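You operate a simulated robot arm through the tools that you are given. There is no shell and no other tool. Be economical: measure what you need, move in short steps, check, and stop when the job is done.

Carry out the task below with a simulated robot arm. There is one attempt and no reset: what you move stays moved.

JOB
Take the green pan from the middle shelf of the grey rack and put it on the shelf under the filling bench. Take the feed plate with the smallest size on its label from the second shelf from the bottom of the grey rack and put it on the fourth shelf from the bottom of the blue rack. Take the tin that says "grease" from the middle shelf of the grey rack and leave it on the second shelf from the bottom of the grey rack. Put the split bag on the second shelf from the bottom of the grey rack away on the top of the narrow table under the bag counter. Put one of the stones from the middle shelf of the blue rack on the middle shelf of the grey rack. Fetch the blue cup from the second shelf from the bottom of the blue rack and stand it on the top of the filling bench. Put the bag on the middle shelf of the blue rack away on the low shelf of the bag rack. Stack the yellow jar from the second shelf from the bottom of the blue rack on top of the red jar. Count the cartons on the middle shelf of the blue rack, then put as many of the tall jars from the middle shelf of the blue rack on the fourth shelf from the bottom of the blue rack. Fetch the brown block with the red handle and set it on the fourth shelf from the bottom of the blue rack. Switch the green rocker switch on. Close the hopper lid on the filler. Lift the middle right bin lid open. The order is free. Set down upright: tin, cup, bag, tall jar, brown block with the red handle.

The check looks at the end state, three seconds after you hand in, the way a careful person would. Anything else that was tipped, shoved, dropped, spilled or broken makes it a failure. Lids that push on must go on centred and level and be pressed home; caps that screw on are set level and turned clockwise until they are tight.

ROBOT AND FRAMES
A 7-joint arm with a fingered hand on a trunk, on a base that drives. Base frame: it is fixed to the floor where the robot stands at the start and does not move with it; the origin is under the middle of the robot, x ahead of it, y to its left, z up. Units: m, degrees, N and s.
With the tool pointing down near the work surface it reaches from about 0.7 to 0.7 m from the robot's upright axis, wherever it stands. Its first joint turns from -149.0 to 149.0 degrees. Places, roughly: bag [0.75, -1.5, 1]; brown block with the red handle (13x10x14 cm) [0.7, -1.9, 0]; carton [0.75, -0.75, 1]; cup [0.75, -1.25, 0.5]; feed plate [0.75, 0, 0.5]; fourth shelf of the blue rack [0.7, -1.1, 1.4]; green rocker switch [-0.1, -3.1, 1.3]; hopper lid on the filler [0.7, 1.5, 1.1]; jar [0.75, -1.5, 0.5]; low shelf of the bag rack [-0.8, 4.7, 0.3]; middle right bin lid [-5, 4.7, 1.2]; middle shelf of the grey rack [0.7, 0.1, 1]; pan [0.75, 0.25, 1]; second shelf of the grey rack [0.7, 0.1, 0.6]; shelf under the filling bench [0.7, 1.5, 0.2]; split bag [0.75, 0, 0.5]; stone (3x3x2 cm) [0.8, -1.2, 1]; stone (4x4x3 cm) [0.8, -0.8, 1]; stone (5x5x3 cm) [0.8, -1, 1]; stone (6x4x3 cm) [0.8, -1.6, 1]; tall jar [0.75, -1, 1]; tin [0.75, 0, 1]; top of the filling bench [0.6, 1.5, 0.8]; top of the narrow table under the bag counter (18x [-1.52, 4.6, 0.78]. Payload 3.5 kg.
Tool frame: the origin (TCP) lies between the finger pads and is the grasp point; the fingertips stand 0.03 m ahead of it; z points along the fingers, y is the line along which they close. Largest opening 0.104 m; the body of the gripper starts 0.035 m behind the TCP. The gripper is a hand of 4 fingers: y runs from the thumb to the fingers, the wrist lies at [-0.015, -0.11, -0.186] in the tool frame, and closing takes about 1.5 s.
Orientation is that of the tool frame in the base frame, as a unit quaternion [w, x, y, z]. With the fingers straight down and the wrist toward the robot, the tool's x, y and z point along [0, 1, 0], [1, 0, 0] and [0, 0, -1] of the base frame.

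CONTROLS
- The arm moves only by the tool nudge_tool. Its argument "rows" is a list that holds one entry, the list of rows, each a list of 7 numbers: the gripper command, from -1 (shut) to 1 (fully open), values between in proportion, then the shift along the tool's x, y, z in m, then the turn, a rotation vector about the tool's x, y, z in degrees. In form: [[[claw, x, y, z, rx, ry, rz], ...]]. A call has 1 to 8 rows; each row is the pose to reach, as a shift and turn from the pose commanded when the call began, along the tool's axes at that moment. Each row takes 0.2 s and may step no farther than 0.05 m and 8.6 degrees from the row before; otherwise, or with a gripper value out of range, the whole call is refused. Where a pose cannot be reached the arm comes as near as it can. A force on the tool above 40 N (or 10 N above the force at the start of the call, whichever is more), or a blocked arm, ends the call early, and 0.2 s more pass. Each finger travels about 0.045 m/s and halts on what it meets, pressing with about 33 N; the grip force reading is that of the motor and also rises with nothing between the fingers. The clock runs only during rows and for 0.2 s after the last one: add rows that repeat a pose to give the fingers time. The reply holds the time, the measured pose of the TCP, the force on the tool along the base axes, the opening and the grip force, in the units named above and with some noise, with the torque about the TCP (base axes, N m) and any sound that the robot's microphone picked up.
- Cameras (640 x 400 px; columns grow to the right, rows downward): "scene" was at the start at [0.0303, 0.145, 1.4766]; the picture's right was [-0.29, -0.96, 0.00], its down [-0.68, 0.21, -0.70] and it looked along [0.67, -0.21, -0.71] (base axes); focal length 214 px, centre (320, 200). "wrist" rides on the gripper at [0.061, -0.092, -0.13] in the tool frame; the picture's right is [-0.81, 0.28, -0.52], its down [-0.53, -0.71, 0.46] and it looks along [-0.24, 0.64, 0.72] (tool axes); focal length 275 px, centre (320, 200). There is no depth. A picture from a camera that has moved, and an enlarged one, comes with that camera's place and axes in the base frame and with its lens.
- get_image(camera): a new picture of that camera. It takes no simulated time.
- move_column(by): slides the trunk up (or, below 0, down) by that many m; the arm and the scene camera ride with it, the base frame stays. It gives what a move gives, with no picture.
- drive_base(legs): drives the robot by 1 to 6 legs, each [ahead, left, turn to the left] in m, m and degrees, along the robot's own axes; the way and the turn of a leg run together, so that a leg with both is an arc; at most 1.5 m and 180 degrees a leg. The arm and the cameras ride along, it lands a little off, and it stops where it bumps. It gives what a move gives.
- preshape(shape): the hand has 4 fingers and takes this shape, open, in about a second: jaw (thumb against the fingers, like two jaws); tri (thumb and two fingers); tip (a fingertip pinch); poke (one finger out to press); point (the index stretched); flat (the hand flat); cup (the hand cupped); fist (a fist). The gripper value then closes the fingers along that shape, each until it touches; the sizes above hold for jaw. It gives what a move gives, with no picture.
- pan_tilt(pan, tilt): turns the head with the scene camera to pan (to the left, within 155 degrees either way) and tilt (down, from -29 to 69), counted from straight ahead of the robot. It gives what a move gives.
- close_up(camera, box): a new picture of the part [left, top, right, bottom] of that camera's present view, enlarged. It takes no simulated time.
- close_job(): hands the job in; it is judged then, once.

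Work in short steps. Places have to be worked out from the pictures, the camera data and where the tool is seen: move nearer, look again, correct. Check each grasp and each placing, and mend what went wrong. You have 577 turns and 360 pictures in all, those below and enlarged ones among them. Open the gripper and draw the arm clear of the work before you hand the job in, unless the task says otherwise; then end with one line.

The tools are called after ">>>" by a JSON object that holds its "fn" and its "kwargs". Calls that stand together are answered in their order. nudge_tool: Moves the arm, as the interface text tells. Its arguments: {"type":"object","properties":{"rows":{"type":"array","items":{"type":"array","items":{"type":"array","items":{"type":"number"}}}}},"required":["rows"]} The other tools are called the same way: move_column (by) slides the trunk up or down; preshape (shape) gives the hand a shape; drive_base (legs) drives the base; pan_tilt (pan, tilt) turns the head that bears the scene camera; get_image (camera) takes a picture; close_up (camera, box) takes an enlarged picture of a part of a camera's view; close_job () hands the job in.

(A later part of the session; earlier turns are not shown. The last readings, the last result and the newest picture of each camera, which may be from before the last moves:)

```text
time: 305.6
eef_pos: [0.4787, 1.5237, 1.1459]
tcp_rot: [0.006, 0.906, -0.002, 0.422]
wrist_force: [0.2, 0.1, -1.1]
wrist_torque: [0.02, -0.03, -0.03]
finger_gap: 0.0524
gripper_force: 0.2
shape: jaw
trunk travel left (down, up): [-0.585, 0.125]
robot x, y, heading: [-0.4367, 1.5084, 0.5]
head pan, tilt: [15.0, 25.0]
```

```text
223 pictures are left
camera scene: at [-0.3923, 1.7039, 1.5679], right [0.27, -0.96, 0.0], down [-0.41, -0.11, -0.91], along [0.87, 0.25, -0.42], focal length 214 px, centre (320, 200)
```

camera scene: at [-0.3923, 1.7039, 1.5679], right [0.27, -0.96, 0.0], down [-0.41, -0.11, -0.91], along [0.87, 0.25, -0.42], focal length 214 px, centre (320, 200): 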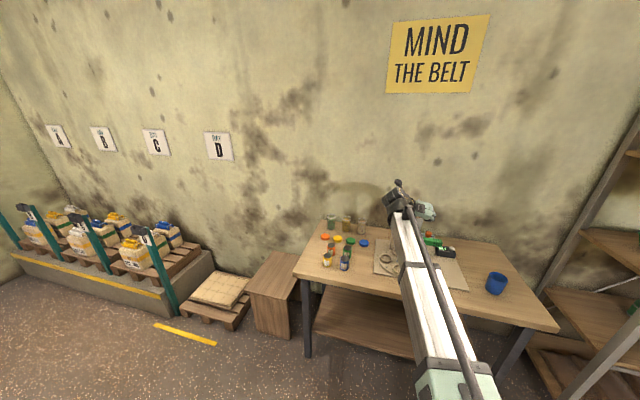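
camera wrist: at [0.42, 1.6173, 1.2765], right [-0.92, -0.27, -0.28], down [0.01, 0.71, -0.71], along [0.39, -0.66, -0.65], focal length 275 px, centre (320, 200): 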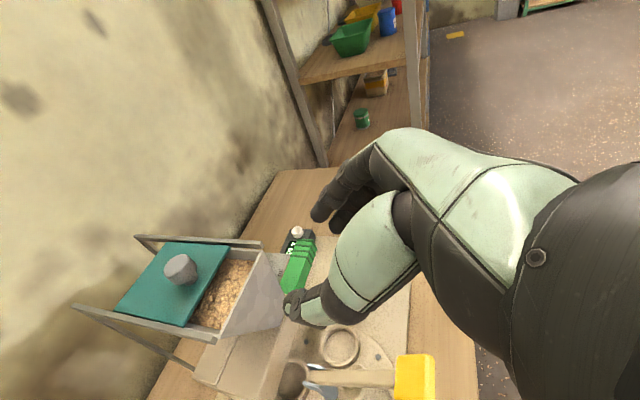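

Knob at about (0.663,1.518,1.083). Go forward above it, then look.

>>> {"fn": "nudge_tool", "kwargs": {"rows": [[[0, 0.029, 0.003, 0.0345, 0, 0, 0], [0, 0.0579, 0.005, 0.069, 0, 0, 0], [0, 0.0868, 0.005, 0.1035, 0, 0, 0], [0, 0.109, 0.005, 0.13, 0, 0, 0], [0, 0.109, 0.005, 0.13, 0, 0, 0]]]}}

>>> {"fn": "get_image", "kwargs": {"camera": "wrist"}}

```text
time: 306.9
eef_pos: [0.621, 1.5124, 1.1423]
tcp_rot: [0.006, 0.907, -0.001, 0.422]
wrist_force: [0.0, -0.3, 0.0]
wrist_torque: [0.02, 0.02, -0.01]
finger_gap: 0.0525
gripper_force: 0.0
shape: jaw
out of reach, approached as far as the arm can: row 4, 5
trunk travel left (down, up): [-0.585, 0.125]
robot x, y, heading: [-0.4318, 1.505, 0.7]
head pan, tilt: [15.0, 25.0]
```

```text
222 pictures are left
camera wrist: at [0.5615, 1.6056, 1.2713], right [-0.92, -0.27, -0.28], down [0.01, 0.71, -0.71], along [0.39, -0.65, -0.65], focal length 275 px, centre (320, 200)
```

wrist: 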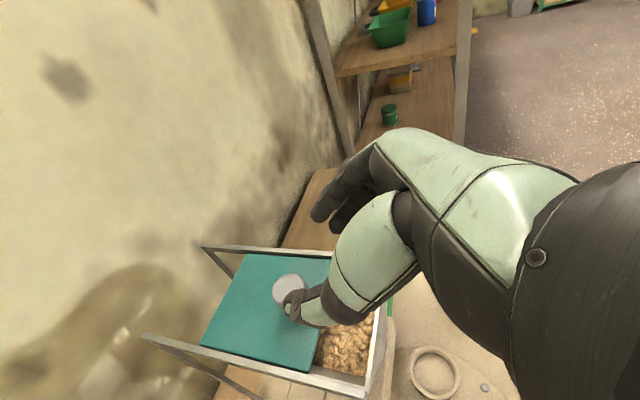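

Arm is at full reach; drive 0.045 forward and shift 0.007 left, then check again.

>>> {"fn": "drive_base", "kwargs": {"legs": [[0.045, 0.006, -0.3]]}}

>>> {"fn": "get_image", "kwargs": {"camera": "wrist"}}

```text
time: 307.8
eef_pos: [0.6654, 1.5134, 1.1403]
tcp_rot: [0.008, 0.907, -0.004, 0.422]
wrist_force: [1.3, -0.3, 0.1]
wrist_torque: [0.0, 0.03, -0.02]
finger_gap: 0.0522
gripper_force: 0.0
shape: jaw
trunk travel left (down, up): [-0.585, 0.125]
robot x, y, heading: [-0.3874, 1.5177, 0.2]
head pan, tilt: [15.0, 25.0]
```

```text
221 pictures are left
camera wrist: at [0.6072, 1.6075, 1.2705], right [-0.92, -0.27, -0.28], down [0.01, 0.71, -0.71], along [0.39, -0.66, -0.65], focal length 275 px, centre (320, 200)
```

wrist: 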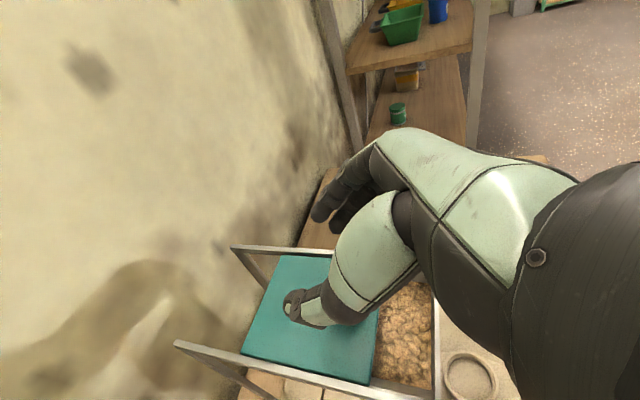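

Knob should be right below between the fingers. Shift left 6 mm, descend 4.8 cm with force watch, then close.

>>> {"fn": "nudge_tool", "kwargs": {"rows": [[[0, 0, -0.006, 0, 0, 0, 0], [0, -0.0115, -0.006, 0.0096, 0, 0, 0], [0, -0.023, -0.006, 0.0193, 0, 0, 0], [0, -0.0345, -0.006, 0.0289, 0, 0, 0], [0, -0.0368, -0.006, 0.0309, 0, 0, 0]]]}}

>>> {"fn": "get_image", "kwargs": {"camera": "wrist"}}

```text
time: 308.9
eef_pos: [0.6644, 1.5188, 1.0962]
tcp_rot: [0.007, 0.906, -0.003, 0.422]
wrist_force: [-0.3, 0.0, 2.3]
wrist_torque: [-0.13, 0.03, 0.01]
finger_gap: 0.0527
gripper_force: 0.0
shape: jaw
trunk travel left (down, up): [-0.585, 0.125]
robot x, y, heading: [-0.3888, 1.5143, 0.5]
head pan, tilt: [15.0, 25.0]
```

```text
220 pictures are left
camera wrist: at [0.6055, 1.6131, 1.2249], right [-0.92, -0.27, -0.28], down [0.01, 0.71, -0.71], along [0.39, -0.66, -0.65], focal length 275 px, centre (320, 200)
```

wrist: 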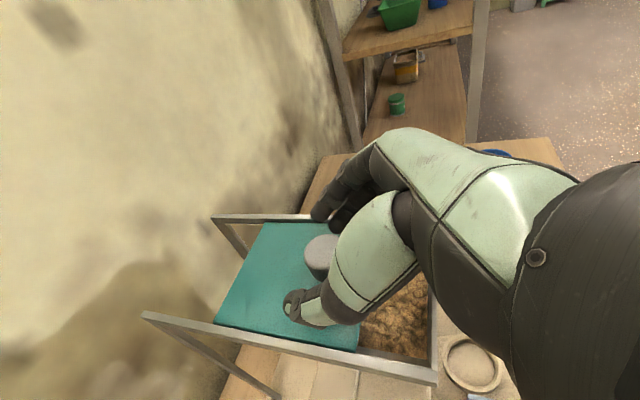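

The knob is at the grasp point; close the fingers on it.

>>> {"fn": "nudge_tool", "kwargs": {"rows": [[[0, 0.002, 0, -0.0016, 0, 0, 0], [-1, 0.002, 0, -0.0016, 0, 0, 0], [-1, 0.002, 0, -0.0016, 0, 0, 0], [-1, 0.002, 0, -0.0016, 0, 0, 0], [-1, 0.002, 0, -0.0016, 0, 0, 0], [-1, 0.002, 0, -0.0016, 0, 0, 0]]]}}

>>> {"fn": "get_image", "kwargs": {"camera": "wrist"}}

```text
time: 310.4
eef_pos: [0.6651, 1.5195, 1.0958]
tcp_rot: [0.007, 0.907, -0.003, 0.422]
wrist_force: [0.4, 0.5, -2.3]
wrist_torque: [-0.16, 0.04, -0.06]
finger_gap: 0.0193
gripper_force: 32.8
shape: jaw
trunk travel left (down, up): [-0.585, 0.125]
robot x, y, heading: [-0.3894, 1.5163, 0.5]
head pan, tilt: [15.0, 25.0]
```

```text
219 pictures are left
camera wrist: at [0.606, 1.613, 1.2256], right [-0.92, -0.27, -0.28], down [0.01, 0.71, -0.71], along [0.39, -0.66, -0.65], focal length 275 px, centre (320, 200)
```

wrist: 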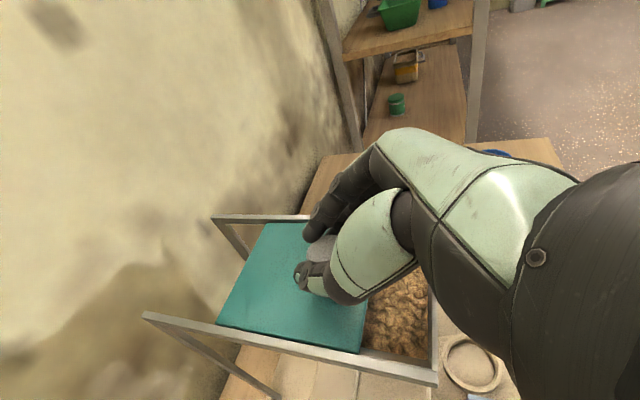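

Knob gripped. Pull toward me 3 cm gently and check.

>>> {"fn": "nudge_tool", "kwargs": {"rows": [[[-1, -0.0064, 0, -0.0077, 0, 0, 0], [-1, -0.0128, 0, -0.0153, 0, 0, 0], [-1, -0.0193, 0, -0.023, 0, 0, 0], [-1, -0.0193, 0, -0.023, 0, 0, 0]]]}}

>>> {"fn": "get_image", "kwargs": {"camera": "wrist"}}

```text
time: 311.4
eef_pos: [0.6355, 1.5204, 1.0966]
tcp_rot: [0.007, 0.907, -0.004, 0.422]
wrist_force: [0.6, -3.2, -1.4]
wrist_torque: [-0.21, 0.02, -0.08]
finger_gap: 0.0193
gripper_force: 32.2
shape: jaw
trunk travel left (down, up): [-0.585, 0.125]
robot x, y, heading: [-0.3884, 1.5174, 0.6]
head pan, tilt: [15.0, 25.0]
```

```text
218 pictures are left
camera wrist: at [0.5774, 1.6132, 1.2256], right [-0.92, -0.27, -0.28], down [0.01, 0.71, -0.71], along [0.39, -0.66, -0.65], focal length 275 px, centre (320, 200)
```

wrist: 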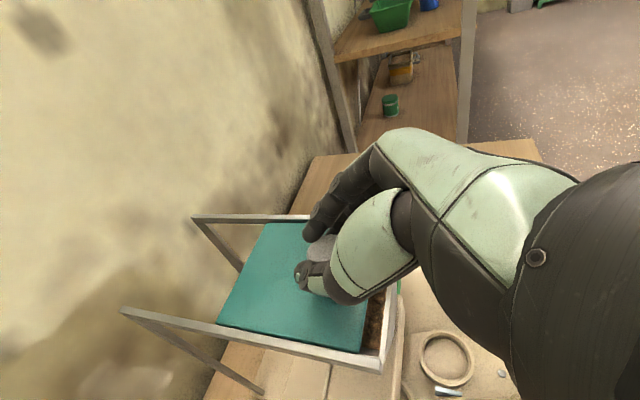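

Sliding well; about 1–1.5 cm remains. Pull on in small steps until it stops.

>>> {"fn": "nudge_tool", "kwargs": {"rows": [[[-1, -0.0032, 0, -0.0038, 0, 0, 0], [-1, -0.0064, 0, -0.0077, 0, 0, 0], [-1, -0.0064, 0, -0.0077, 0, 0, 0]]]}}

>>> {"fn": "nudge_tool", "kwargs": {"rows": [[[-1, -0.0013, 0, -0.0015, 0, 0, 0], [-1, -0.0032, 0, -0.0038, 0, 0, 0], [-1, -0.0032, 0, -0.0038, 0, 0, 0]]]}}

>>> {"fn": "get_image", "kwargs": {"camera": "wrist"}}

```text
time: 312.1
eef_pos: [0.6259, 1.5191, 1.0968]
tcp_rot: [0.008, 0.906, -0.003, 0.423]
wrist_force: [-0.1, -2.8, -0.4]
wrist_torque: [-0.23, 0.06, -0.05]
finger_gap: 0.0193
gripper_force: 33.1
shape: jaw
trunk travel left (down, up): [-0.585, 0.125]
robot x, y, heading: [-0.3864, 1.5154, 0.3]
head pan, tilt: [15.0, 25.0]
```

```text
time: 312.9
eef_pos: [0.6214, 1.5206, 1.0958]
tcp_rot: [0.008, 0.907, -0.004, 0.421]
wrist_force: [13.8, -3.6, 0.7]
wrist_torque: [-0.29, -0.25, 0.02]
finger_gap: 0.0192
gripper_force: 33.1
shape: jaw
trunk travel left (down, up): [-0.585, 0.125]
robot x, y, heading: [-0.3894, 1.5146, 0.5]
head pan, tilt: [15.0, 25.0]
```

```text
217 pictures are left
camera wrist: at [0.5632, 1.6131, 1.2253], right [-0.92, -0.27, -0.28], down [0.01, 0.71, -0.71], along [0.39, -0.66, -0.65], focal length 275 px, centre (320, 200)
```

wrist: 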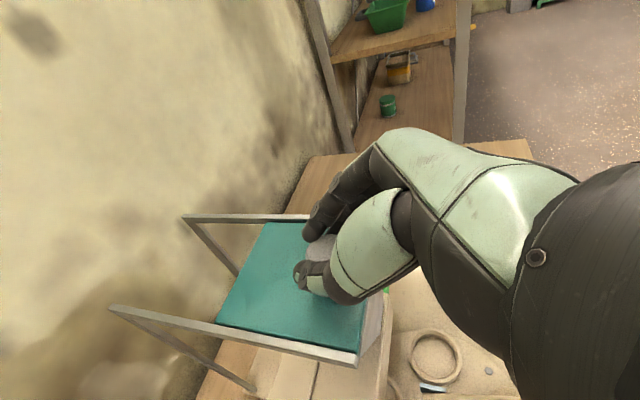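

The lid hit its stop and covers the hopper. Release and rise.

>>> {"fn": "nudge_tool", "kwargs": {"rows": [[[-1, 0.0013, 0, 0.0015, 0, 0, 0], [0, 0.0013, 0, 0.0015, 0, 0, 0], [0, 0.0013, 0, 0.0015, 0, 0, 0], [0, 0.0013, 0, 0.0015, 0, 0, 0], [0, 0.0013, 0, 0.0015, 0, 0, 0]]]}}

>>> {"fn": "nudge_tool", "kwargs": {"rows": [[[0, 0.0115, 0, -0.0096, 0, 0, 0], [0, 0.023, 0, -0.0193, 0, 0, 0], [0, 0.0383, 0, -0.0322, 0, 0, 0], [0, 0.0536, 0, -0.045, 0, 0, 0], [0, 0.0536, 0, -0.045, 0, 0, 0]]]}}

>>> {"fn": "drive_base", "kwargs": {"legs": [[-0.3, 0, 0]]}}

>>> {"fn": "get_image", "kwargs": {"camera": "wrist"}}

```text
time: 314.1
eef_pos: [0.6226, 1.5194, 1.096]
tcp_rot: [0.007, 0.907, -0.003, 0.422]
wrist_force: [-0.3, -0.2, -0.6]
wrist_torque: [0.04, -0.02, -0.02]
finger_gap: 0.0518
gripper_force: 0.1
shape: jaw
trunk travel left (down, up): [-0.585, 0.125]
robot x, y, heading: [-0.3867, 1.5166, 0.4]
head pan, tilt: [15.0, 25.0]
```

```text
time: 315.4
eef_pos: [0.6217, 1.5211, 1.168]
tcp_rot: [0.007, 0.907, -0.004, 0.422]
wrist_force: [0.0, 0.4, 0.9]
wrist_torque: [-0.03, 0.0, 0.0]
finger_gap: 0.0516
gripper_force: 0.0
shape: jaw
trunk travel left (down, up): [-0.585, 0.125]
robot x, y, heading: [-0.3854, 1.5203, 0.3]
head pan, tilt: [15.0, 25.0]
```

```text
time: 317.4
eef_pos: [0.3232, 1.5193, 1.1673]
tcp_rot: [0.008, 0.906, -0.004, 0.423]
wrist_force: [-0.5, -0.1, -0.3]
wrist_torque: [0.0, -0.02, 0.02]
finger_gap: 0.0512
gripper_force: 0.1
shape: jaw
trunk travel left (down, up): [-0.585, 0.125]
robot x, y, heading: [-0.6843, 1.5138, 0.4]
head pan, tilt: [15.0, 25.0]
```

```text
216 pictures are left
camera wrist: at [0.2646, 1.6125, 1.2979], right [-0.92, -0.27, -0.28], down [0.01, 0.71, -0.71], along [0.39, -0.66, -0.65], focal length 275 px, centre (320, 200)
```

wrist: 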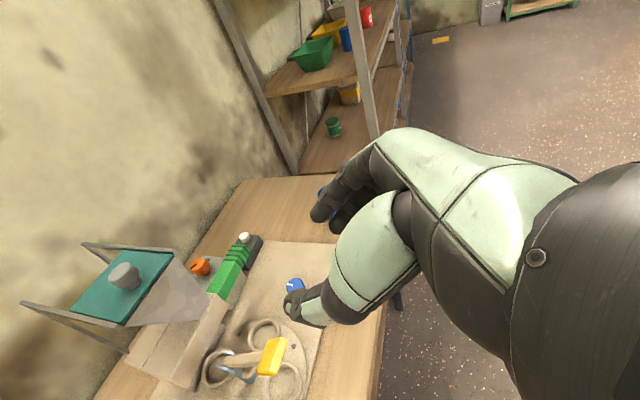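

Hopper lid is shut. Next the green pan: drive right to face the left end of the grey rack and re-orient the hand (wrist toward the robot, pitched) for pinching the pan's front wall.

>>> {"fn": "drive_base", "kwargs": {"legs": [[0, -1.0, 0]]}}

>>> {"fn": "nudge_tool", "kwargs": {"rows": [[[1, 0, 0, 0, 0, 0, -8.2], [1, 0, 0, 0, 0, 0, -16.4], [1, 0, 0, 0, 0, 0, -24.6], [1, 0, 0, 0, 0, 0, -32.8], [1, 0, 0, 0, 0, 0, -41], [1, 0, 0, 0, 0, 0, -49.2], [1, 0, 0, 0, 0, 0, -57.4], [1, 0, 0, 0, 0, 0, -65.6]]]}}

>>> {"fn": "nudge_tool", "kwargs": {"rows": [[[1, 0, 0, 0, 0, 0, -8.2], [1, 0, 0, 0, 0, 0, -16.4], [1, 0, 0, 0, 0, 0, -24.4], [1, 0, 0, 0, 0, 0, -24.4]]]}}

>>> {"fn": "nudge_tool", "kwargs": {"rows": [[[1, 0, 0, 0, 7, 0, 0], [1, 0, 0, 0, 14, 0, 0], [1, 0, 0, 0, 20, 0, 0], [1, 0, 0, 0, 20, 0, 0]]]}}

>>> {"fn": "pan_tilt", "kwargs": {"pan": 0, "tilt": 25}}

>>> {"fn": "get_image", "kwargs": {"camera": "scene"}}

>>> {"fn": "get_image", "kwargs": {"camera": "wrist"}}

```text
time: 322.5
eef_pos: [0.3263, 0.5256, 1.1679]
tcp_rot: [0.01, 0.907, -0.007, 0.421]
wrist_force: [0.1, 0.5, 0.0]
wrist_torque: [0.01, 0.01, 0.04]
finger_gap: 0.0519
gripper_force: 0.0
shape: jaw
trunk travel left (down, up): [-0.585, 0.125]
robot x, y, heading: [-0.6882, 0.5357, 0.2]
head pan, tilt: [15.0, 25.0]
```

```text
time: 324.3
eef_pos: [0.3259, 0.5255, 1.167]
tcp_rot: [0.237, 0.766, 0.485, 0.349]
wrist_force: [0.6, -0.7, 0.1]
wrist_torque: [0.0, -0.02, 0.0]
finger_gap: 0.1036
gripper_force: 0.0
shape: jaw
trunk travel left (down, up): [-0.585, 0.125]
robot x, y, heading: [-0.6849, 0.532, -0.0]
head pan, tilt: [15.0, 25.0]
```

```text
time: 325.3
eef_pos: [0.3257, 0.5245, 1.1674]
tcp_rot: [0.306, 0.646, 0.636, 0.292]
wrist_force: [0.1, -0.2, 0.0]
wrist_torque: [0.02, 0.0, -0.02]
finger_gap: 0.1038
gripper_force: 0.0
shape: jaw
trunk travel left (down, up): [-0.585, 0.125]
robot x, y, heading: [-0.6862, 0.5303, 0.2]
head pan, tilt: [15.0, 25.0]
```

```text
time: 326.3
eef_pos: [0.3272, 0.5249, 1.1679]
tcp_rot: [0.187, 0.689, 0.677, 0.178]
wrist_force: [0.3, -0.5, 0.4]
wrist_torque: [0.0, -0.02, 0.01]
finger_gap: 0.1035
gripper_force: 0.0
shape: jaw
trunk travel left (down, up): [-0.585, 0.125]
robot x, y, heading: [-0.6827, 0.5317, -0.1]
head pan, tilt: [15.0, 25.0]
```

```text
time: 327.1
eef_pos: [0.3267, 0.5243, 1.1681]
tcp_rot: [0.188, 0.689, 0.677, 0.177]
wrist_force: [-0.3, -0.7, -0.1]
wrist_torque: [0.0, 0.02, -0.05]
finger_gap: 0.1039
gripper_force: 0.0
shape: jaw
trunk travel left (down, up): [-0.585, 0.125]
robot x, y, heading: [-0.6817, 0.5293, -0.2]
head pan, tilt: [0.0, 25.0]
```

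```text
215 pictures are left
camera scene: at [-0.6384, 0.6995, 1.568], right [0.0, -1.0, 0.0], down [-0.42, 0.0, -0.91], along [0.91, 0.0, -0.42], focal length 214 px, centre (320, 200)
```

scene: 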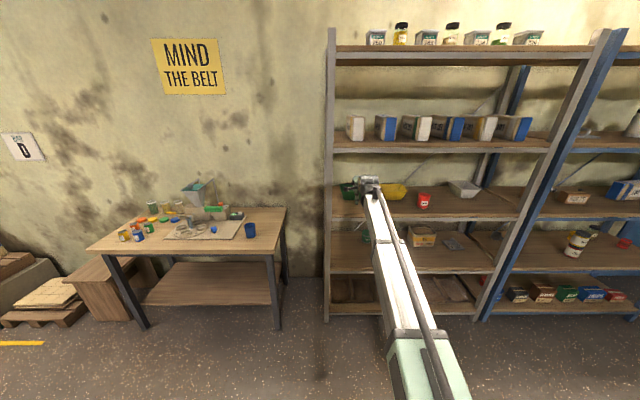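

```text
214 pictures are left
camera wrist: at [0.1847, 0.5896, 1.2342], right [-0.04, -0.8, 0.59], down [-0.4, -0.53, -0.74], along [0.91, -0.27, -0.3], focal length 275 px, centre (320, 200)
```

wrist: 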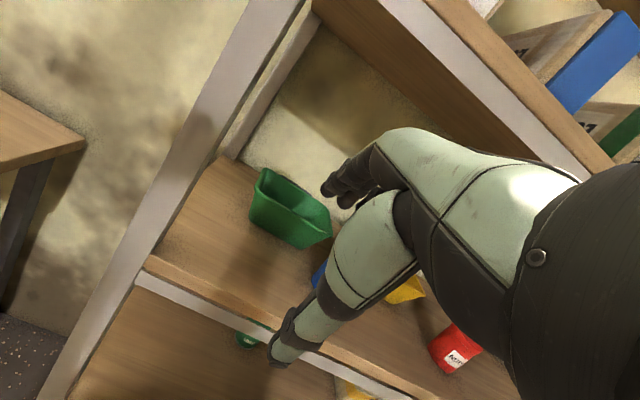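

>>> {"fn": "close_up", "kwargs": {"camera": "wrist", "box": [200, 140, 360, 270]}}

>>> {"fn": "close_up", "kwargs": {"camera": "scene", "box": [320, 160, 480, 260]}}

```text
3.08 times, centred on (280, 205) of wrist
camera zoom: at [0.1847, 0.5896, 1.2342], right [-0.04, -0.8, 0.59], down [-0.4, -0.53, -0.74], along [0.91, -0.27, -0.3], focal length 847 px, centre (443, 185)
```

zoom: 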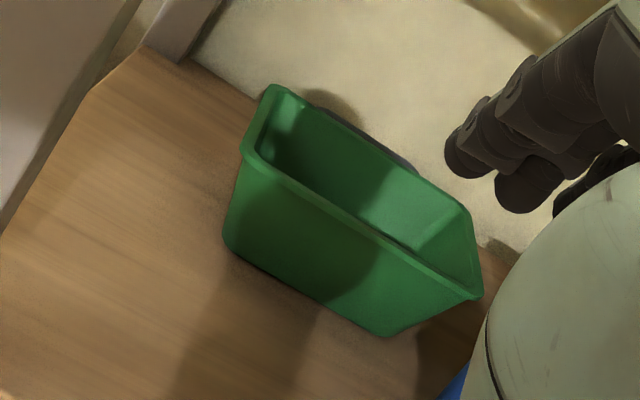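

```text
4.00 times, centred on (400, 210) of scene
camera zoom: at [-0.6384, 0.6995, 1.568], right [0.0, -1.0, 0.0], down [-0.42, 0.0, -0.91], along [0.91, 0.0, -0.42], focal length 858 px, centre (0, 160)
```

zoom: 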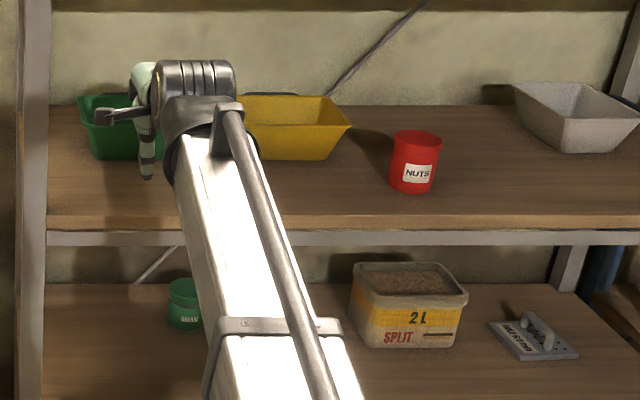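

The pan's front rim runs at x≈0.64 from y 0.39 to 0.56, rim z≈1.035. Lower the half-open hand to entry height outside the rack and then drive in.

>>> {"fn": "nudge_tool", "kwargs": {"rows": [[[0, -0.015, -0.015, 0.026, 0, 0, 0], [0, -0.03, -0.03, 0.052, 0, 0, 0], [0, -0.044, -0.042, 0.073, 0, 0, 0], [0, -0.044, -0.042, 0.073, 0, 0, 0]]]}}

>>> {"fn": "drive_base", "kwargs": {"legs": [[0.25, 0, 0.2]]}}

>>> {"fn": "get_image", "kwargs": {"camera": "wrist"}}

```text
time: 328.1
eef_pos: [0.3257, 0.4801, 1.0843]
tcp_rot: [0.187, 0.689, 0.677, 0.177]
wrist_force: [0.1, -0.6, 0.4]
wrist_torque: [0.02, 0.02, 0.0]
finger_gap: 0.0528
gripper_force: 0.0
shape: jaw
trunk travel left (down, up): [-0.585, 0.125]
robot x, y, heading: [-0.6856, 0.5292, -0.1]
head pan, tilt: [0.0, 25.0]
```

```text
time: 329.9
eef_pos: [0.5694, 0.4845, 1.0828]
tcp_rot: [0.188, 0.688, 0.678, 0.177]
wrist_force: [-0.2, 0.6, -0.2]
wrist_torque: [-0.02, 0.02, -0.03]
finger_gap: 0.0524
gripper_force: 0.0
shape: jaw
trunk travel left (down, up): [-0.585, 0.125]
robot x, y, heading: [-0.4408, 0.5306, 0.1]
head pan, tilt: [0.0, 25.0]
```

```text
211 pictures are left
camera wrist: at [0.4271, 0.5479, 1.1502], right [-0.03, -0.8, 0.59], down [-0.4, -0.53, -0.74], along [0.92, -0.26, -0.3], focal length 275 px, centre (320, 200)
```

wrist: 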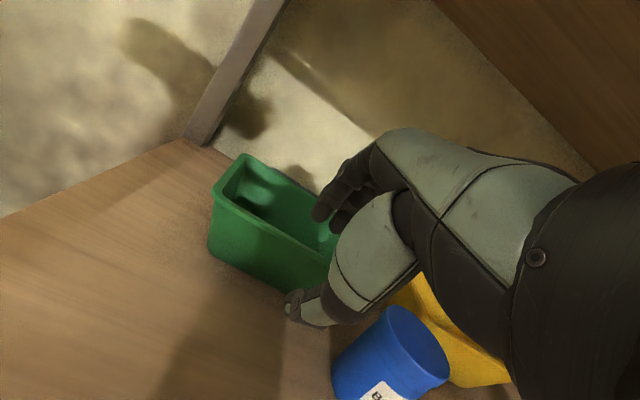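

Rim front at x≈0.636 confirmed. Move to just above the rim and descend along the tool axis.

>>> {"fn": "nudge_tool", "kwargs": {"rows": [[[0, -0.006, 0.019, 0.015, 0, 0, 0], [0, -0.006, 0.038, 0.03, 0, 0, 0], [0, -0.006, 0.038, 0.05, 0, 0, 0], [0, -0.006, 0.038, 0.07, 0, 0, 0], [0, -0.006, 0.038, 0.083, 0, 0, 0], [0, -0.006, 0.038, 0.083, 0, 0, 0]]]}}

>>> {"fn": "get_image", "kwargs": {"camera": "wrist"}}

```text
time: 331.3
eef_pos: [0.6431, 0.4764, 1.0323]
tcp_rot: [0.188, 0.688, 0.678, 0.177]
wrist_force: [0.0, 0.5, -0.7]
wrist_torque: [-0.01, 0.0, 0.0]
finger_gap: 0.0526
gripper_force: 0.0
shape: jaw
trunk travel left (down, up): [-0.585, 0.125]
robot x, y, heading: [-0.4396, 0.5277, 0.1]
head pan, tilt: [0.0, 25.0]
```

```text
210 pictures are left
camera wrist: at [0.5012, 0.5402, 1.0982], right [-0.03, -0.8, 0.59], down [-0.4, -0.53, -0.74], along [0.92, -0.26, -0.3], focal length 275 px, centre (320, 200)
```

wrist: 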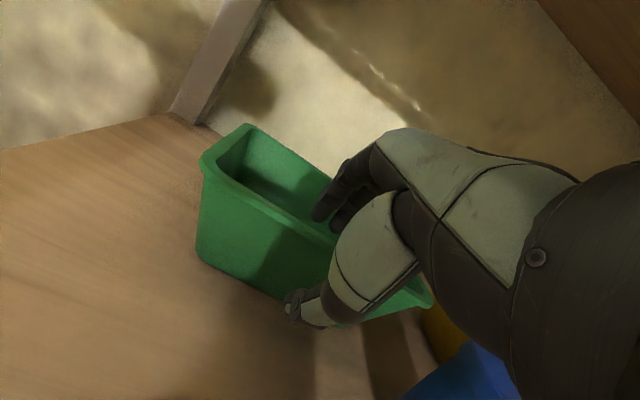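

Fingers inside, thumb outside the front wall. Close.

>>> {"fn": "nudge_tool", "kwargs": {"rows": [[[0, 0, 0, 0.005, 0, 0, 0], [-1, 0, 0, 0.005, 0, 0, 0], [-1, 0, 0, 0.005, 0, 0, 0], [-1, 0, 0, 0.005, 0, 0, 0], [-1, 0, 0, 0.005, 0, 0, 0], [-1, 0, 0, 0.005, 0, 0, 0], [-1, 0, 0, 0.005, 0, 0, 0]]]}}

>>> {"fn": "nudge_tool", "kwargs": {"rows": [[[-1, 0, 0.0075, -0.013, 0, 0, 0], [-1, 0, 0.015, -0.026, 0, 0, 0], [-1, 0, 0.015, -0.026, 0, 0, 0]]]}}

>>> {"fn": "get_image", "kwargs": {"camera": "wrist"}}

```text
time: 332.9
eef_pos: [0.6478, 0.4749, 1.0285]
tcp_rot: [0.187, 0.689, 0.678, 0.177]
wrist_force: [0.2, -1.6, -0.9]
wrist_torque: [-0.02, 0.18, -0.01]
finger_gap: 0.0016
gripper_force: 33.1
shape: jaw
trunk travel left (down, up): [-0.585, 0.125]
robot x, y, heading: [-0.4435, 0.5296, -0.0]
head pan, tilt: [0.0, 25.0]
```

```text
time: 333.7
eef_pos: [0.6467, 0.4767, 1.0578]
tcp_rot: [0.188, 0.689, 0.677, 0.177]
wrist_force: [0.3, 0.2, -1.8]
wrist_torque: [0.03, 0.14, -0.02]
finger_gap: 0.0018
gripper_force: 33.1
shape: jaw
trunk travel left (down, up): [-0.585, 0.125]
robot x, y, heading: [-0.4356, 0.5311, 0.0]
head pan, tilt: [0.0, 25.0]
```

```text
209 pictures are left
camera wrist: at [0.5039, 0.5412, 1.1239], right [-0.03, -0.8, 0.59], down [-0.4, -0.53, -0.74], along [0.92, -0.26, -0.3], focal length 275 px, centre (320, 200)
```

wrist: 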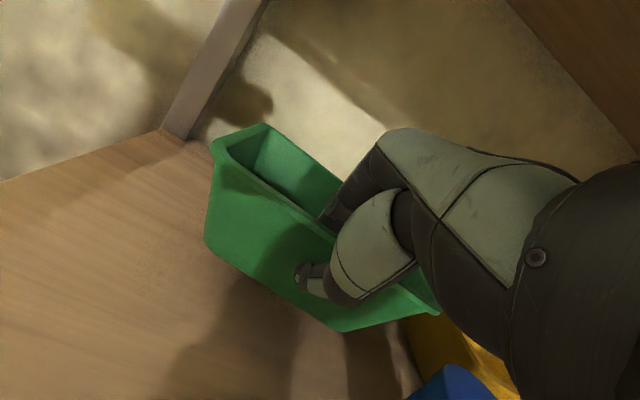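

Pan is in hand. Lift 5.5 cm more to clear the blue tin, then back out.

>>> {"fn": "nudge_tool", "kwargs": {"rows": [[[-1, 0, 0.0125, -0.0217, 0, 0, 0], [-1, 0, 0.0275, -0.0476, 0, 0, 0], [-1, 0, 0.0275, -0.0476, 0, 0, 0]]]}}

>>> {"fn": "get_image", "kwargs": {"camera": "scene"}}

>>> {"fn": "drive_base", "kwargs": {"legs": [[-0.4, 0, 0]]}}

>>> {"fn": "get_image", "kwargs": {"camera": "scene"}}

```text
time: 334.5
eef_pos: [0.6447, 0.4772, 1.1122]
tcp_rot: [0.187, 0.688, 0.678, 0.177]
wrist_force: [-0.4, -0.6, -2.9]
wrist_torque: [0.02, 0.16, -0.01]
finger_gap: 0.0014
gripper_force: 32.8
shape: jaw
trunk travel left (down, up): [-0.585, 0.125]
robot x, y, heading: [-0.4389, 0.5305, 0.1]
head pan, tilt: [0.0, 25.0]
```

```text
208 pictures are left
camera scene: at [-0.3947, 0.6996, 1.568], right [0.0, -1.0, 0.0], down [-0.42, 0.0, -0.91], along [0.91, 0.0, -0.42], focal length 214 px, centre (320, 200)
```

scene: 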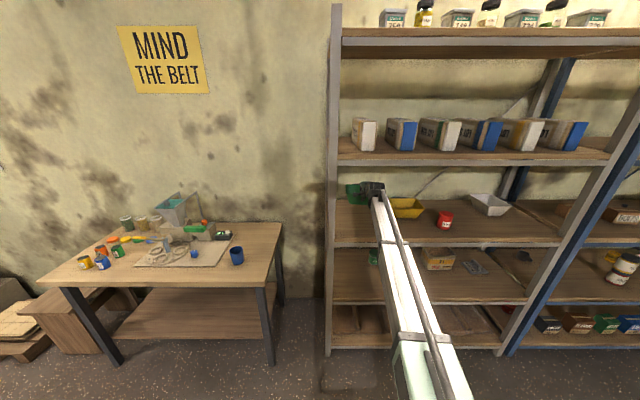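

```text
time: 336.9
eef_pos: [0.2464, 0.4886, 1.1122]
tcp_rot: [0.186, 0.684, 0.682, 0.179]
wrist_force: [0.1, 0.2, -2.6]
wrist_torque: [0.02, 0.19, 0.0]
finger_gap: 0.0015
gripper_force: 33.4
shape: jaw
trunk travel left (down, up): [-0.585, 0.125]
robot x, y, heading: [-0.8401, 0.527, 0.9]
head pan, tilt: [0.0, 25.0]
```

```text
207 pictures are left
camera scene: at [-0.7965, 0.6968, 1.568], right [0.02, -1.0, 0.0], down [-0.42, -0.01, -0.91], along [0.91, 0.01, -0.42], focal length 214 px, centre (320, 200)
```

scene: 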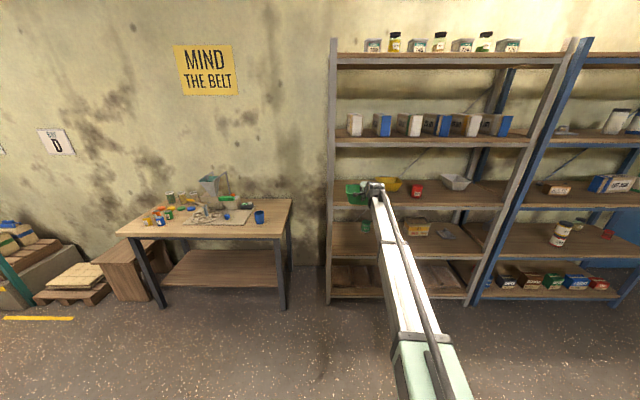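

Pan out. Back off, drive left to in front of the bench, then lower well clear of its front edge.

>>> {"fn": "drive_base", "kwargs": {"legs": [[-0.25, 0, -0.9], [0, 1.0, 0]]}}

>>> {"fn": "move_column", "kwargs": {"by": -0.4}}

>>> {"fn": "move_column", "kwargs": {"by": -0.18}}

>>> {"fn": "nudge_tool", "kwargs": {"rows": [[[-1, 0, -0.02, 0.0346, 0, 0, 0], [-1, 0, -0.04, 0.069, 0, 0, 0], [-1, 0, -0.06, 0.104, 0, 0, 0], [-1, 0, -0.08, 0.1386, 0, 0, 0], [-1, 0, -0.1, 0.173, 0, 0, 0], [-1, 0, -0.105, 0.182, 0, 0, 0]]]}}

>>> {"fn": "get_image", "kwargs": {"camera": "scene"}}

>>> {"fn": "get_image", "kwargs": {"camera": "wrist"}}

```text
time: 343.6
eef_pos: [-0.0026, 1.492, 1.1111]
tcp_rot: [0.187, 0.686, 0.681, 0.179]
wrist_force: [0.1, 0.1, -1.4]
wrist_torque: [-0.02, 0.15, 0.0]
finger_gap: 0.0017
gripper_force: 33.0
shape: jaw
trunk travel left (down, up): [-0.585, 0.125]
robot x, y, heading: [-1.0846, 1.5418, 0.8]
head pan, tilt: [0.0, 25.0]
```

```text
time: 347.4
eef_pos: [-0.0049, 1.4919, 0.7115]
tcp_rot: [0.186, 0.686, 0.681, 0.178]
wrist_force: [0.5, -0.1, -1.2]
wrist_torque: [-0.01, 0.15, 0.05]
finger_gap: 0.0019
gripper_force: 33.6
shape: jaw
trunk travel left (down, up): [-0.185, 0.525]
robot x, y, heading: [-1.0883, 1.541, 0.4]
head pan, tilt: [0.0, 25.0]
```

```text
time: 349.4
eef_pos: [-0.0033, 1.4932, 0.5314]
tcp_rot: [0.188, 0.686, 0.68, 0.178]
wrist_force: [-0.1, -0.2, -0.5]
wrist_torque: [0.02, 0.19, 0.0]
finger_gap: 0.0017
gripper_force: 32.7
shape: jaw
trunk travel left (down, up): [-0.005, 0.705]
robot x, y, heading: [-1.0885, 1.5384, 0.7]
head pan, tilt: [0.0, 25.0]
```

```text
time: 350.8
eef_pos: [-0.0067, 1.4885, 0.3219]
tcp_rot: [0.187, 0.686, 0.68, 0.178]
wrist_force: [-1.3, -0.7, -2.5]
wrist_torque: [-0.03, 0.17, 0.02]
finger_gap: 0.0018
gripper_force: 33.2
shape: jaw
trunk travel left (down, up): [-0.005, 0.705]
robot x, y, heading: [-1.0888, 1.5415, 0.8]
head pan, tilt: [0.0, 25.0]
```

```text
206 pictures are left
camera scene: at [-1.0444, 1.7086, 0.988], right [0.01, -1.0, 0.0], down [-0.42, 0.0, -0.91], along [0.91, 0.01, -0.42], focal length 214 px, centre (320, 200)
```

scene: 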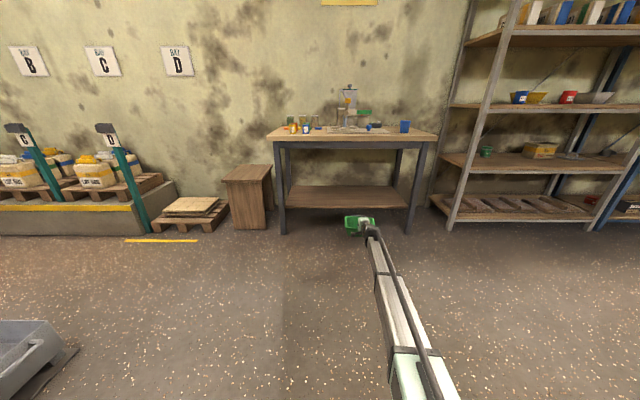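

```text
205 pictures are left
camera wrist: at [-0.1487, 1.5528, 0.3878], right [-0.03, -0.8, 0.59], down [-0.4, -0.54, -0.74], along [0.92, -0.26, -0.3], focal length 275 px, centre (320, 200)
```

wrist: 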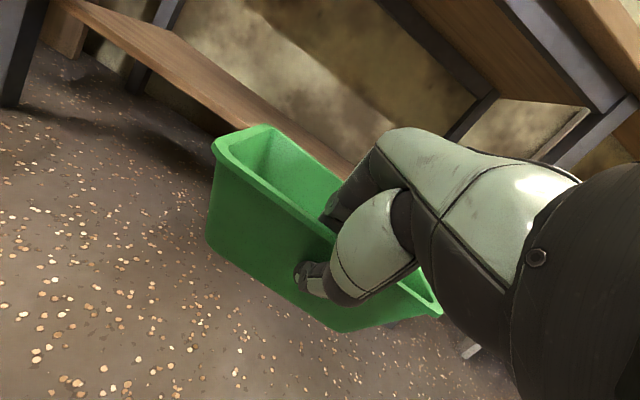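

>>> {"fn": "close_up", "kwargs": {"camera": "scene", "box": [260, 110, 450, 240]}}

```text
3.08 times, centred on (355, 175) of scene
camera zoom: at [-1.0444, 1.7086, 0.988], right [0.01, -1.0, 0.0], down [-0.42, 0.0, -0.91], along [0.91, 0.01, -0.42], focal length 660 px, centre (212, 277)
```

zoom: 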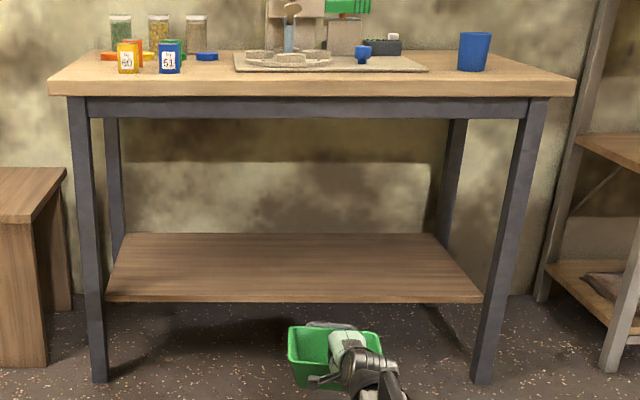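

The under-shelf top is about z≈0.245, x 0.44–0.87. Raise 5 cm and drive in to put the pan at x≈0.56.

>>> {"fn": "nudge_tool", "kwargs": {"rows": [[[-1, 0, 0.0125, -0.0217, 0, 0, 0], [-1, 0, 0.025, -0.0433, 0, 0, 0], [-1, 0, 0.025, -0.0433, 0, 0, 0]]]}}

>>> {"fn": "drive_base", "kwargs": {"legs": [[0.3, 0, -0.7]]}}

>>> {"fn": "get_image", "kwargs": {"camera": "scene"}}

>>> {"fn": "get_image", "kwargs": {"camera": "wrist"}}

```text
time: 351.6
eef_pos: [-0.0049, 1.4913, 0.374]
tcp_rot: [0.187, 0.686, 0.681, 0.178]
wrist_force: [-0.1, -0.2, -3.2]
wrist_torque: [0.01, 0.18, -0.01]
finger_gap: 0.0018
gripper_force: 32.8
shape: jaw
trunk travel left (down, up): [-0.005, 0.705]
robot x, y, heading: [-1.0848, 1.5361, 0.6]
head pan, tilt: [0.0, 25.0]
```

```text
time: 353.7
eef_pos: [0.2913, 1.4687, 0.3733]
tcp_rot: [0.189, 0.693, 0.673, 0.176]
wrist_force: [0.3, -0.7, -2.2]
wrist_torque: [0.03, 0.12, 0.02]
finger_gap: 0.0015
gripper_force: 32.5
shape: jaw
trunk travel left (down, up): [-0.005, 0.705]
robot x, y, heading: [-0.7914, 1.5423, -0.5]
head pan, tilt: [0.0, 25.0]
```

```text
203 pictures are left
camera scene: at [-0.7445, 1.7072, 0.988], right [-0.01, -1.0, 0.0], down [-0.42, 0.0, -0.91], along [0.91, -0.01, -0.42], focal length 214 px, centre (320, 200)
```

scene: 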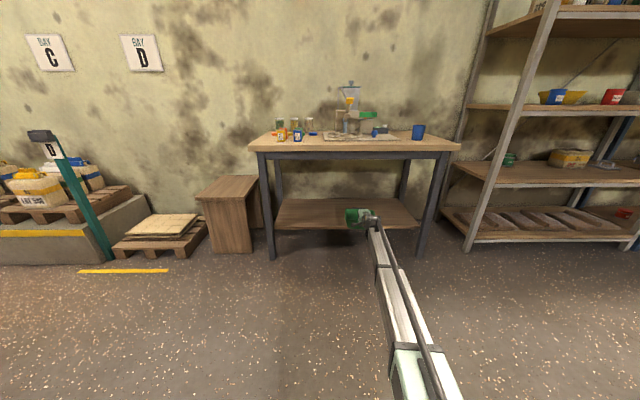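

```text
202 pictures are left
camera wrist: at [0.1494, 1.5355, 0.4398], right [-0.04, -0.8, 0.59], down [-0.41, -0.53, -0.74], along [0.91, -0.28, -0.3], focal length 275 px, centre (320, 200)
```

wrist: 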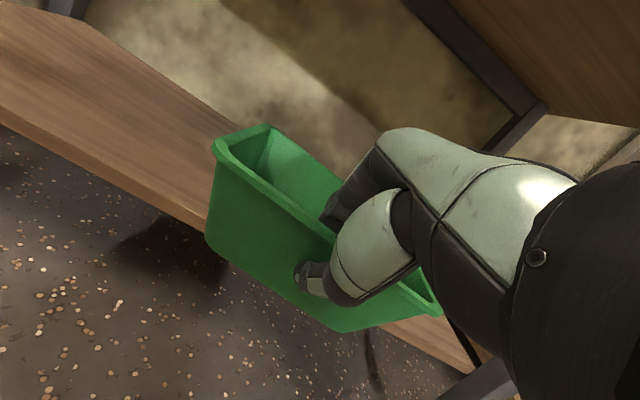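

Clear of everything; drive 0.27 further.

>>> {"fn": "drive_base", "kwargs": {"legs": [[0.27, 0, 0.3]]}}

>>> {"fn": "nudge_tool", "kwargs": {"rows": [[[-1, 0, -0.0125, 0.0217, 0, 0, 0], [-1, 0, -0.025, 0.0433, 0, 0, 0], [-1, 0, -0.025, 0.0433, 0, 0, 0]]]}}

>>> {"fn": "nudge_tool", "kwargs": {"rows": [[[-1, 0, -0.0025, 0.0043, 0, 0, 0], [-1, 0, -0.005, 0.0087, 0, 0, 0], [-1, 0, -0.005, 0.0087, 0, 0, 0]]]}}

>>> {"fn": "get_image", "kwargs": {"camera": "wrist"}}

```text
time: 355.6
eef_pos: [0.5642, 1.4808, 0.3736]
tcp_rot: [0.188, 0.689, 0.677, 0.176]
wrist_force: [-0.1, 0.5, -2.6]
wrist_torque: [-0.03, 0.18, -0.02]
finger_gap: 0.0017
gripper_force: 32.8
shape: jaw
trunk travel left (down, up): [-0.005, 0.705]
robot x, y, heading: [-0.516, 1.5357, -0.1]
head pan, tilt: [0.0, 25.0]
```

```text
time: 356.4
eef_pos: [0.5641, 1.4812, 0.3231]
tcp_rot: [0.187, 0.688, 0.678, 0.177]
wrist_force: [-0.1, -0.2, -2.1]
wrist_torque: [0.0, 0.17, -0.01]
finger_gap: 0.0021
gripper_force: 32.8
shape: jaw
trunk travel left (down, up): [-0.005, 0.705]
robot x, y, heading: [-0.5198, 1.5374, -0.1]
head pan, tilt: [0.0, 25.0]
```

```text
time: 357.2
eef_pos: [0.5644, 1.4808, 0.3127]
tcp_rot: [0.188, 0.689, 0.678, 0.176]
wrist_force: [0.5, -0.5, -2.7]
wrist_torque: [0.04, 0.16, 0.02]
finger_gap: 0.0018
gripper_force: 33.0
shape: jaw
trunk travel left (down, up): [-0.005, 0.705]
robot x, y, heading: [-0.5171, 1.5368, 0.0]
head pan, tilt: [0.0, 25.0]
```

```text
201 pictures are left
camera wrist: at [0.4223, 1.5451, 0.3798], right [-0.03, -0.8, 0.59], down [-0.4, -0.53, -0.74], along [0.92, -0.26, -0.3], focal length 275 px, centre (320, 200)
```

wrist: 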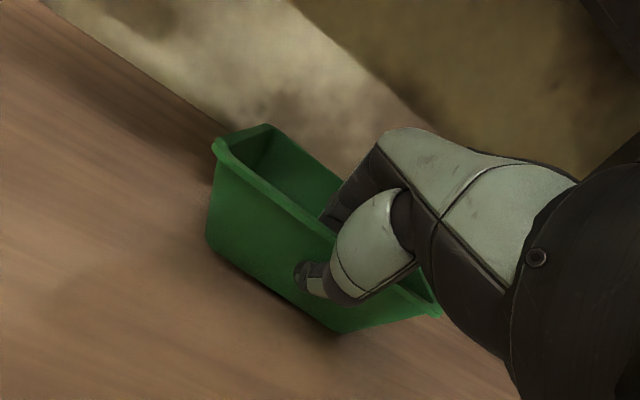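

Continue lowering in small steps to contact.

>>> {"fn": "nudge_tool", "kwargs": {"rows": [[[-1, 0, -0.0025, 0.0043, 0, 0, 0], [-1, 0, -0.005, 0.0087, 0, 0, 0], [-1, 0, -0.005, 0.0087, 0, 0, 0]]]}}

>>> {"fn": "nudge_tool", "kwargs": {"rows": [[[-1, 0, -0.0012, 0.0021, 0, 0, 0], [-1, 0, -0.0025, 0.0043, 0, 0, 0], [-1, 0, -0.0025, 0.0043, 0, 0, 0]]]}}

>>> {"fn": "nudge_tool", "kwargs": {"rows": [[[-1, 0, -0.0012, 0.0021, 0, 0, 0], [-1, 0, -0.0025, 0.0043, 0, 0, 0], [-1, 0, -0.0025, 0.0043, 0, 0, 0]]]}}

```text
time: 358.0
eef_pos: [0.5631, 1.48, 0.3058]
tcp_rot: [0.189, 0.689, 0.677, 0.177]
wrist_force: [-0.4, 1.5, 5.1]
wrist_torque: [-0.09, 0.14, 0.02]
finger_gap: 0.002
gripper_force: 33.3
shape: jaw
trunk travel left (down, up): [-0.005, 0.705]
robot x, y, heading: [-0.5165, 1.5394, -0.1]
head pan, tilt: [0.0, 25.0]
```

```text
time: 358.8
eef_pos: [0.5625, 1.4803, 0.3039]
tcp_rot: [0.19, 0.688, 0.677, 0.18]
wrist_force: [-6.6, 1.0, 29.8]
wrist_torque: [-0.07, 0.16, 0.05]
finger_gap: 0.0032
gripper_force: 32.8
shape: jaw
trunk travel left (down, up): [-0.005, 0.705]
robot x, y, heading: [-0.517, 1.5374, -0.3]
head pan, tilt: [0.0, 25.0]
```

```text
time: 359.3
eef_pos: [0.5648, 1.4802, 0.303]
tcp_rot: [0.192, 0.688, 0.676, 0.181]
wrist_force: [-7.4, 1.6, 22.3]
wrist_torque: [-0.04, 0.23, 0.04]
finger_gap: 0.0041
gripper_force: 32.9
shape: jaw
trunk travel left (down, up): [-0.005, 0.705]
robot x, y, heading: [-0.5203, 1.5394, 0.1]
head pan, tilt: [0.0, 25.0]
stopped in row 2: the force on the tool passed its limit at 41 N (the readings are from after the stop); the commanded pose is now the measured one
```

Pan seated (pressed a bit). Ease up, open to half, withdraw along the tool axis.

>>> {"fn": "nudge_tool", "kwargs": {"rows": [[[-1, 0, 0.0015, -0.0026, 0, 0, 0], [-1, 0, 0.0015, -0.0026, 0, 0, 0], [0, 0, 0.0015, -0.0026, 0, 0, 0], [0, 0, 0.0015, -0.0026, 0, 0, 0], [0, 0, 0.0015, -0.0026, 0, 0, 0], [0, 0, 0.0015, -0.0026, 0, 0, 0]]]}}

>>> {"fn": "nudge_tool", "kwargs": {"rows": [[[0, 0, 0, -0.02, 0, 0, 0], [0, 0, 0, -0.045, 0, 0, 0], [0, 0, 0, -0.07, 0, 0, 0], [0, 0, 0, -0.07, 0, 0, 0]]]}}

>>> {"fn": "get_image", "kwargs": {"camera": "wrist"}}

```text
time: 360.7
eef_pos: [0.566, 1.4796, 0.3006]
tcp_rot: [0.189, 0.689, 0.677, 0.178]
wrist_force: [-0.6, -0.5, 0.6]
wrist_torque: [0.04, 0.0, 0.0]
finger_gap: 0.0516
gripper_force: 0.0
shape: jaw
trunk travel left (down, up): [-0.005, 0.705]
robot x, y, heading: [-0.5163, 1.538, -0.2]
head pan, tilt: [0.0, 25.0]
```

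```text
time: 361.7
eef_pos: [0.5299, 1.4821, 0.3623]
tcp_rot: [0.189, 0.689, 0.677, 0.178]
wrist_force: [0.9, -0.1, 0.4]
wrist_torque: [-0.02, -0.03, 0.01]
finger_gap: 0.0519
gripper_force: 0.0
shape: jaw
trunk travel left (down, up): [-0.005, 0.705]
robot x, y, heading: [-0.5173, 1.5341, -0.2]
head pan, tilt: [0.0, 25.0]
```

```text
200 pictures are left
camera wrist: at [0.3874, 1.5463, 0.4278], right [-0.04, -0.8, 0.59], down [-0.4, -0.53, -0.75], along [0.92, -0.27, -0.3], focal length 275 px, centre (320, 200)
```

wrist: 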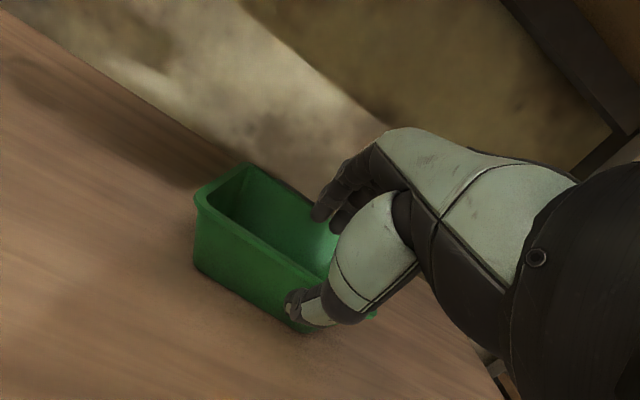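

Pan placed. Next the split bag on the grey second shelf: back out, go to it, and study it up close.

>>> {"fn": "drive_base", "kwargs": {"legs": [[-0.5, 0, 0], [0, -1.45, 0.2]]}}

>>> {"fn": "move_column", "kwargs": {"by": 0.35}}

>>> {"fn": "drive_base", "kwargs": {"legs": [[0.2, -0.15, 0]]}}

>>> {"fn": "pan_tilt", "kwargs": {"pan": -10, "tilt": 30}}

>>> {"fn": "get_image", "kwargs": {"camera": "wrist"}}

>>> {"fn": "get_image", "kwargs": {"camera": "scene"}}

```text
time: 371.5
eef_pos: [0.0188, 0.0085, 0.3617]
tcp_rot: [0.19, 0.692, 0.673, 0.178]
wrist_force: [0.5, -0.2, -0.6]
wrist_torque: [0.0, 0.03, 0.01]
finger_gap: 0.0517
gripper_force: 0.0
shape: jaw
trunk travel left (down, up): [-0.005, 0.705]
robot x, y, heading: [-1.028, 0.0742, -0.4]
head pan, tilt: [0.0, 25.0]
```

```text
time: 374.9
eef_pos: [0.0171, 0.0103, 0.7116]
tcp_rot: [0.19, 0.692, 0.673, 0.177]
wrist_force: [-0.4, 0.4, -0.4]
wrist_torque: [0.0, 0.01, 0.01]
finger_gap: 0.0519
gripper_force: 0.1
shape: jaw
trunk travel left (down, up): [-0.355, 0.355]
robot x, y, heading: [-1.0308, 0.0758, -0.8]
head pan, tilt: [0.0, 25.0]
```

```text
time: 376.8
eef_pos: [0.2204, -0.1467, 0.7115]
tcp_rot: [0.19, 0.691, 0.674, 0.178]
wrist_force: [0.3, -0.6, 0.2]
wrist_torque: [-0.02, 0.01, -0.04]
finger_gap: 0.0517
gripper_force: 0.1
shape: jaw
trunk travel left (down, up): [-0.355, 0.355]
robot x, y, heading: [-0.8284, -0.0816, -0.4]
head pan, tilt: [0.0, 25.0]
```

```text
time: 377.5
eef_pos: [0.2205, -0.1474, 0.7117]
tcp_rot: [0.19, 0.691, 0.674, 0.178]
wrist_force: [-0.3, -0.2, -0.3]
wrist_torque: [-0.02, 0.01, 0.0]
finger_gap: 0.0516
gripper_force: 0.0
shape: jaw
trunk travel left (down, up): [-0.355, 0.355]
robot x, y, heading: [-0.8238, -0.0838, -0.4]
head pan, tilt: [-10.0, 30.0]
```

```text
199 pictures are left
camera wrist: at [0.0782, -0.0819, 0.7775], right [-0.05, -0.8, 0.59], down [-0.4, -0.53, -0.75], along [0.91, -0.27, -0.3], focal length 275 px, centre (320, 200)
```

wrist: 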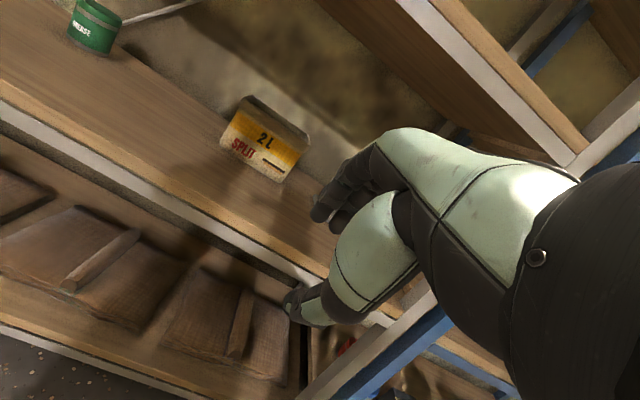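

```text
198 pictures are left
camera scene: at [-0.7846, 0.0704, 1.33], right [-0.18, -0.98, 0.0], down [-0.49, 0.09, -0.87], along [0.85, -0.16, -0.5], focal length 214 px, centre (320, 200)
```

scene: 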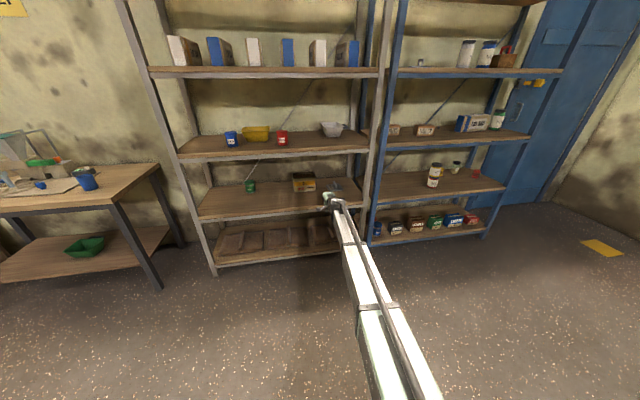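

>>> {"fn": "drive_base", "kwargs": {"legs": [[0.25, 0.1, 0.4]]}}

>>> {"fn": "get_image", "kwargs": {"camera": "wrist"}}

>>> {"fn": "close_up", "kwargs": {"camera": "scene", "box": [260, 160, 380, 240]}}

```text
time: 379.4
eef_pos: [0.4788, -0.0542, 0.7124]
tcp_rot: [0.191, 0.692, 0.673, 0.177]
wrist_force: [-0.1, -0.4, -0.4]
wrist_torque: [0.02, -0.01, -0.01]
finger_gap: 0.0517
gripper_force: 0.1
shape: jaw
trunk travel left (down, up): [-0.355, 0.355]
robot x, y, heading: [-0.5704, 0.0122, -0.8]
head pan, tilt: [-10.0, 30.0]
```

```text
197 pictures are left
camera wrist: at [0.3369, 0.0125, 0.7776], right [-0.05, -0.8, 0.59], down [-0.4, -0.53, -0.75], along [0.91, -0.28, -0.3], focal length 275 px, centre (320, 200)
```

wrist: 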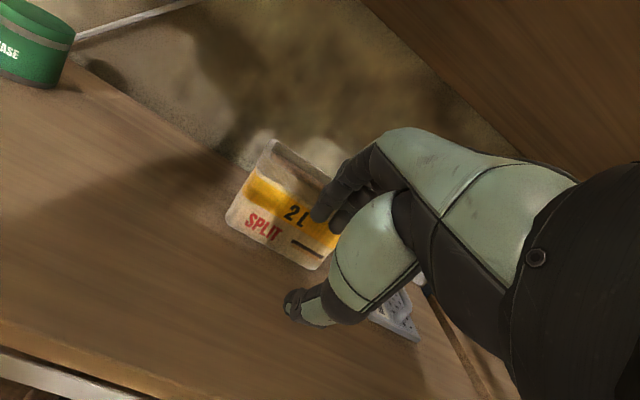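

```text
5.00 times, centred on (320, 200) of scene
camera zoom: at [-0.5258, 0.1664, 1.33], right [-0.18, -0.98, 0.0], down [-0.49, 0.09, -0.87], along [0.85, -0.16, -0.5], focal length 1072 px, centre (320, 200)
```

zoom: 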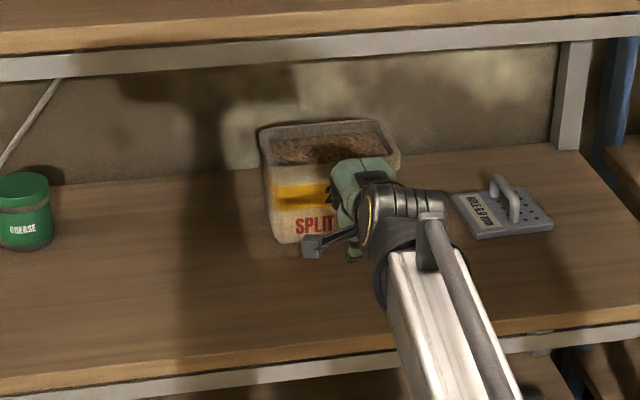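

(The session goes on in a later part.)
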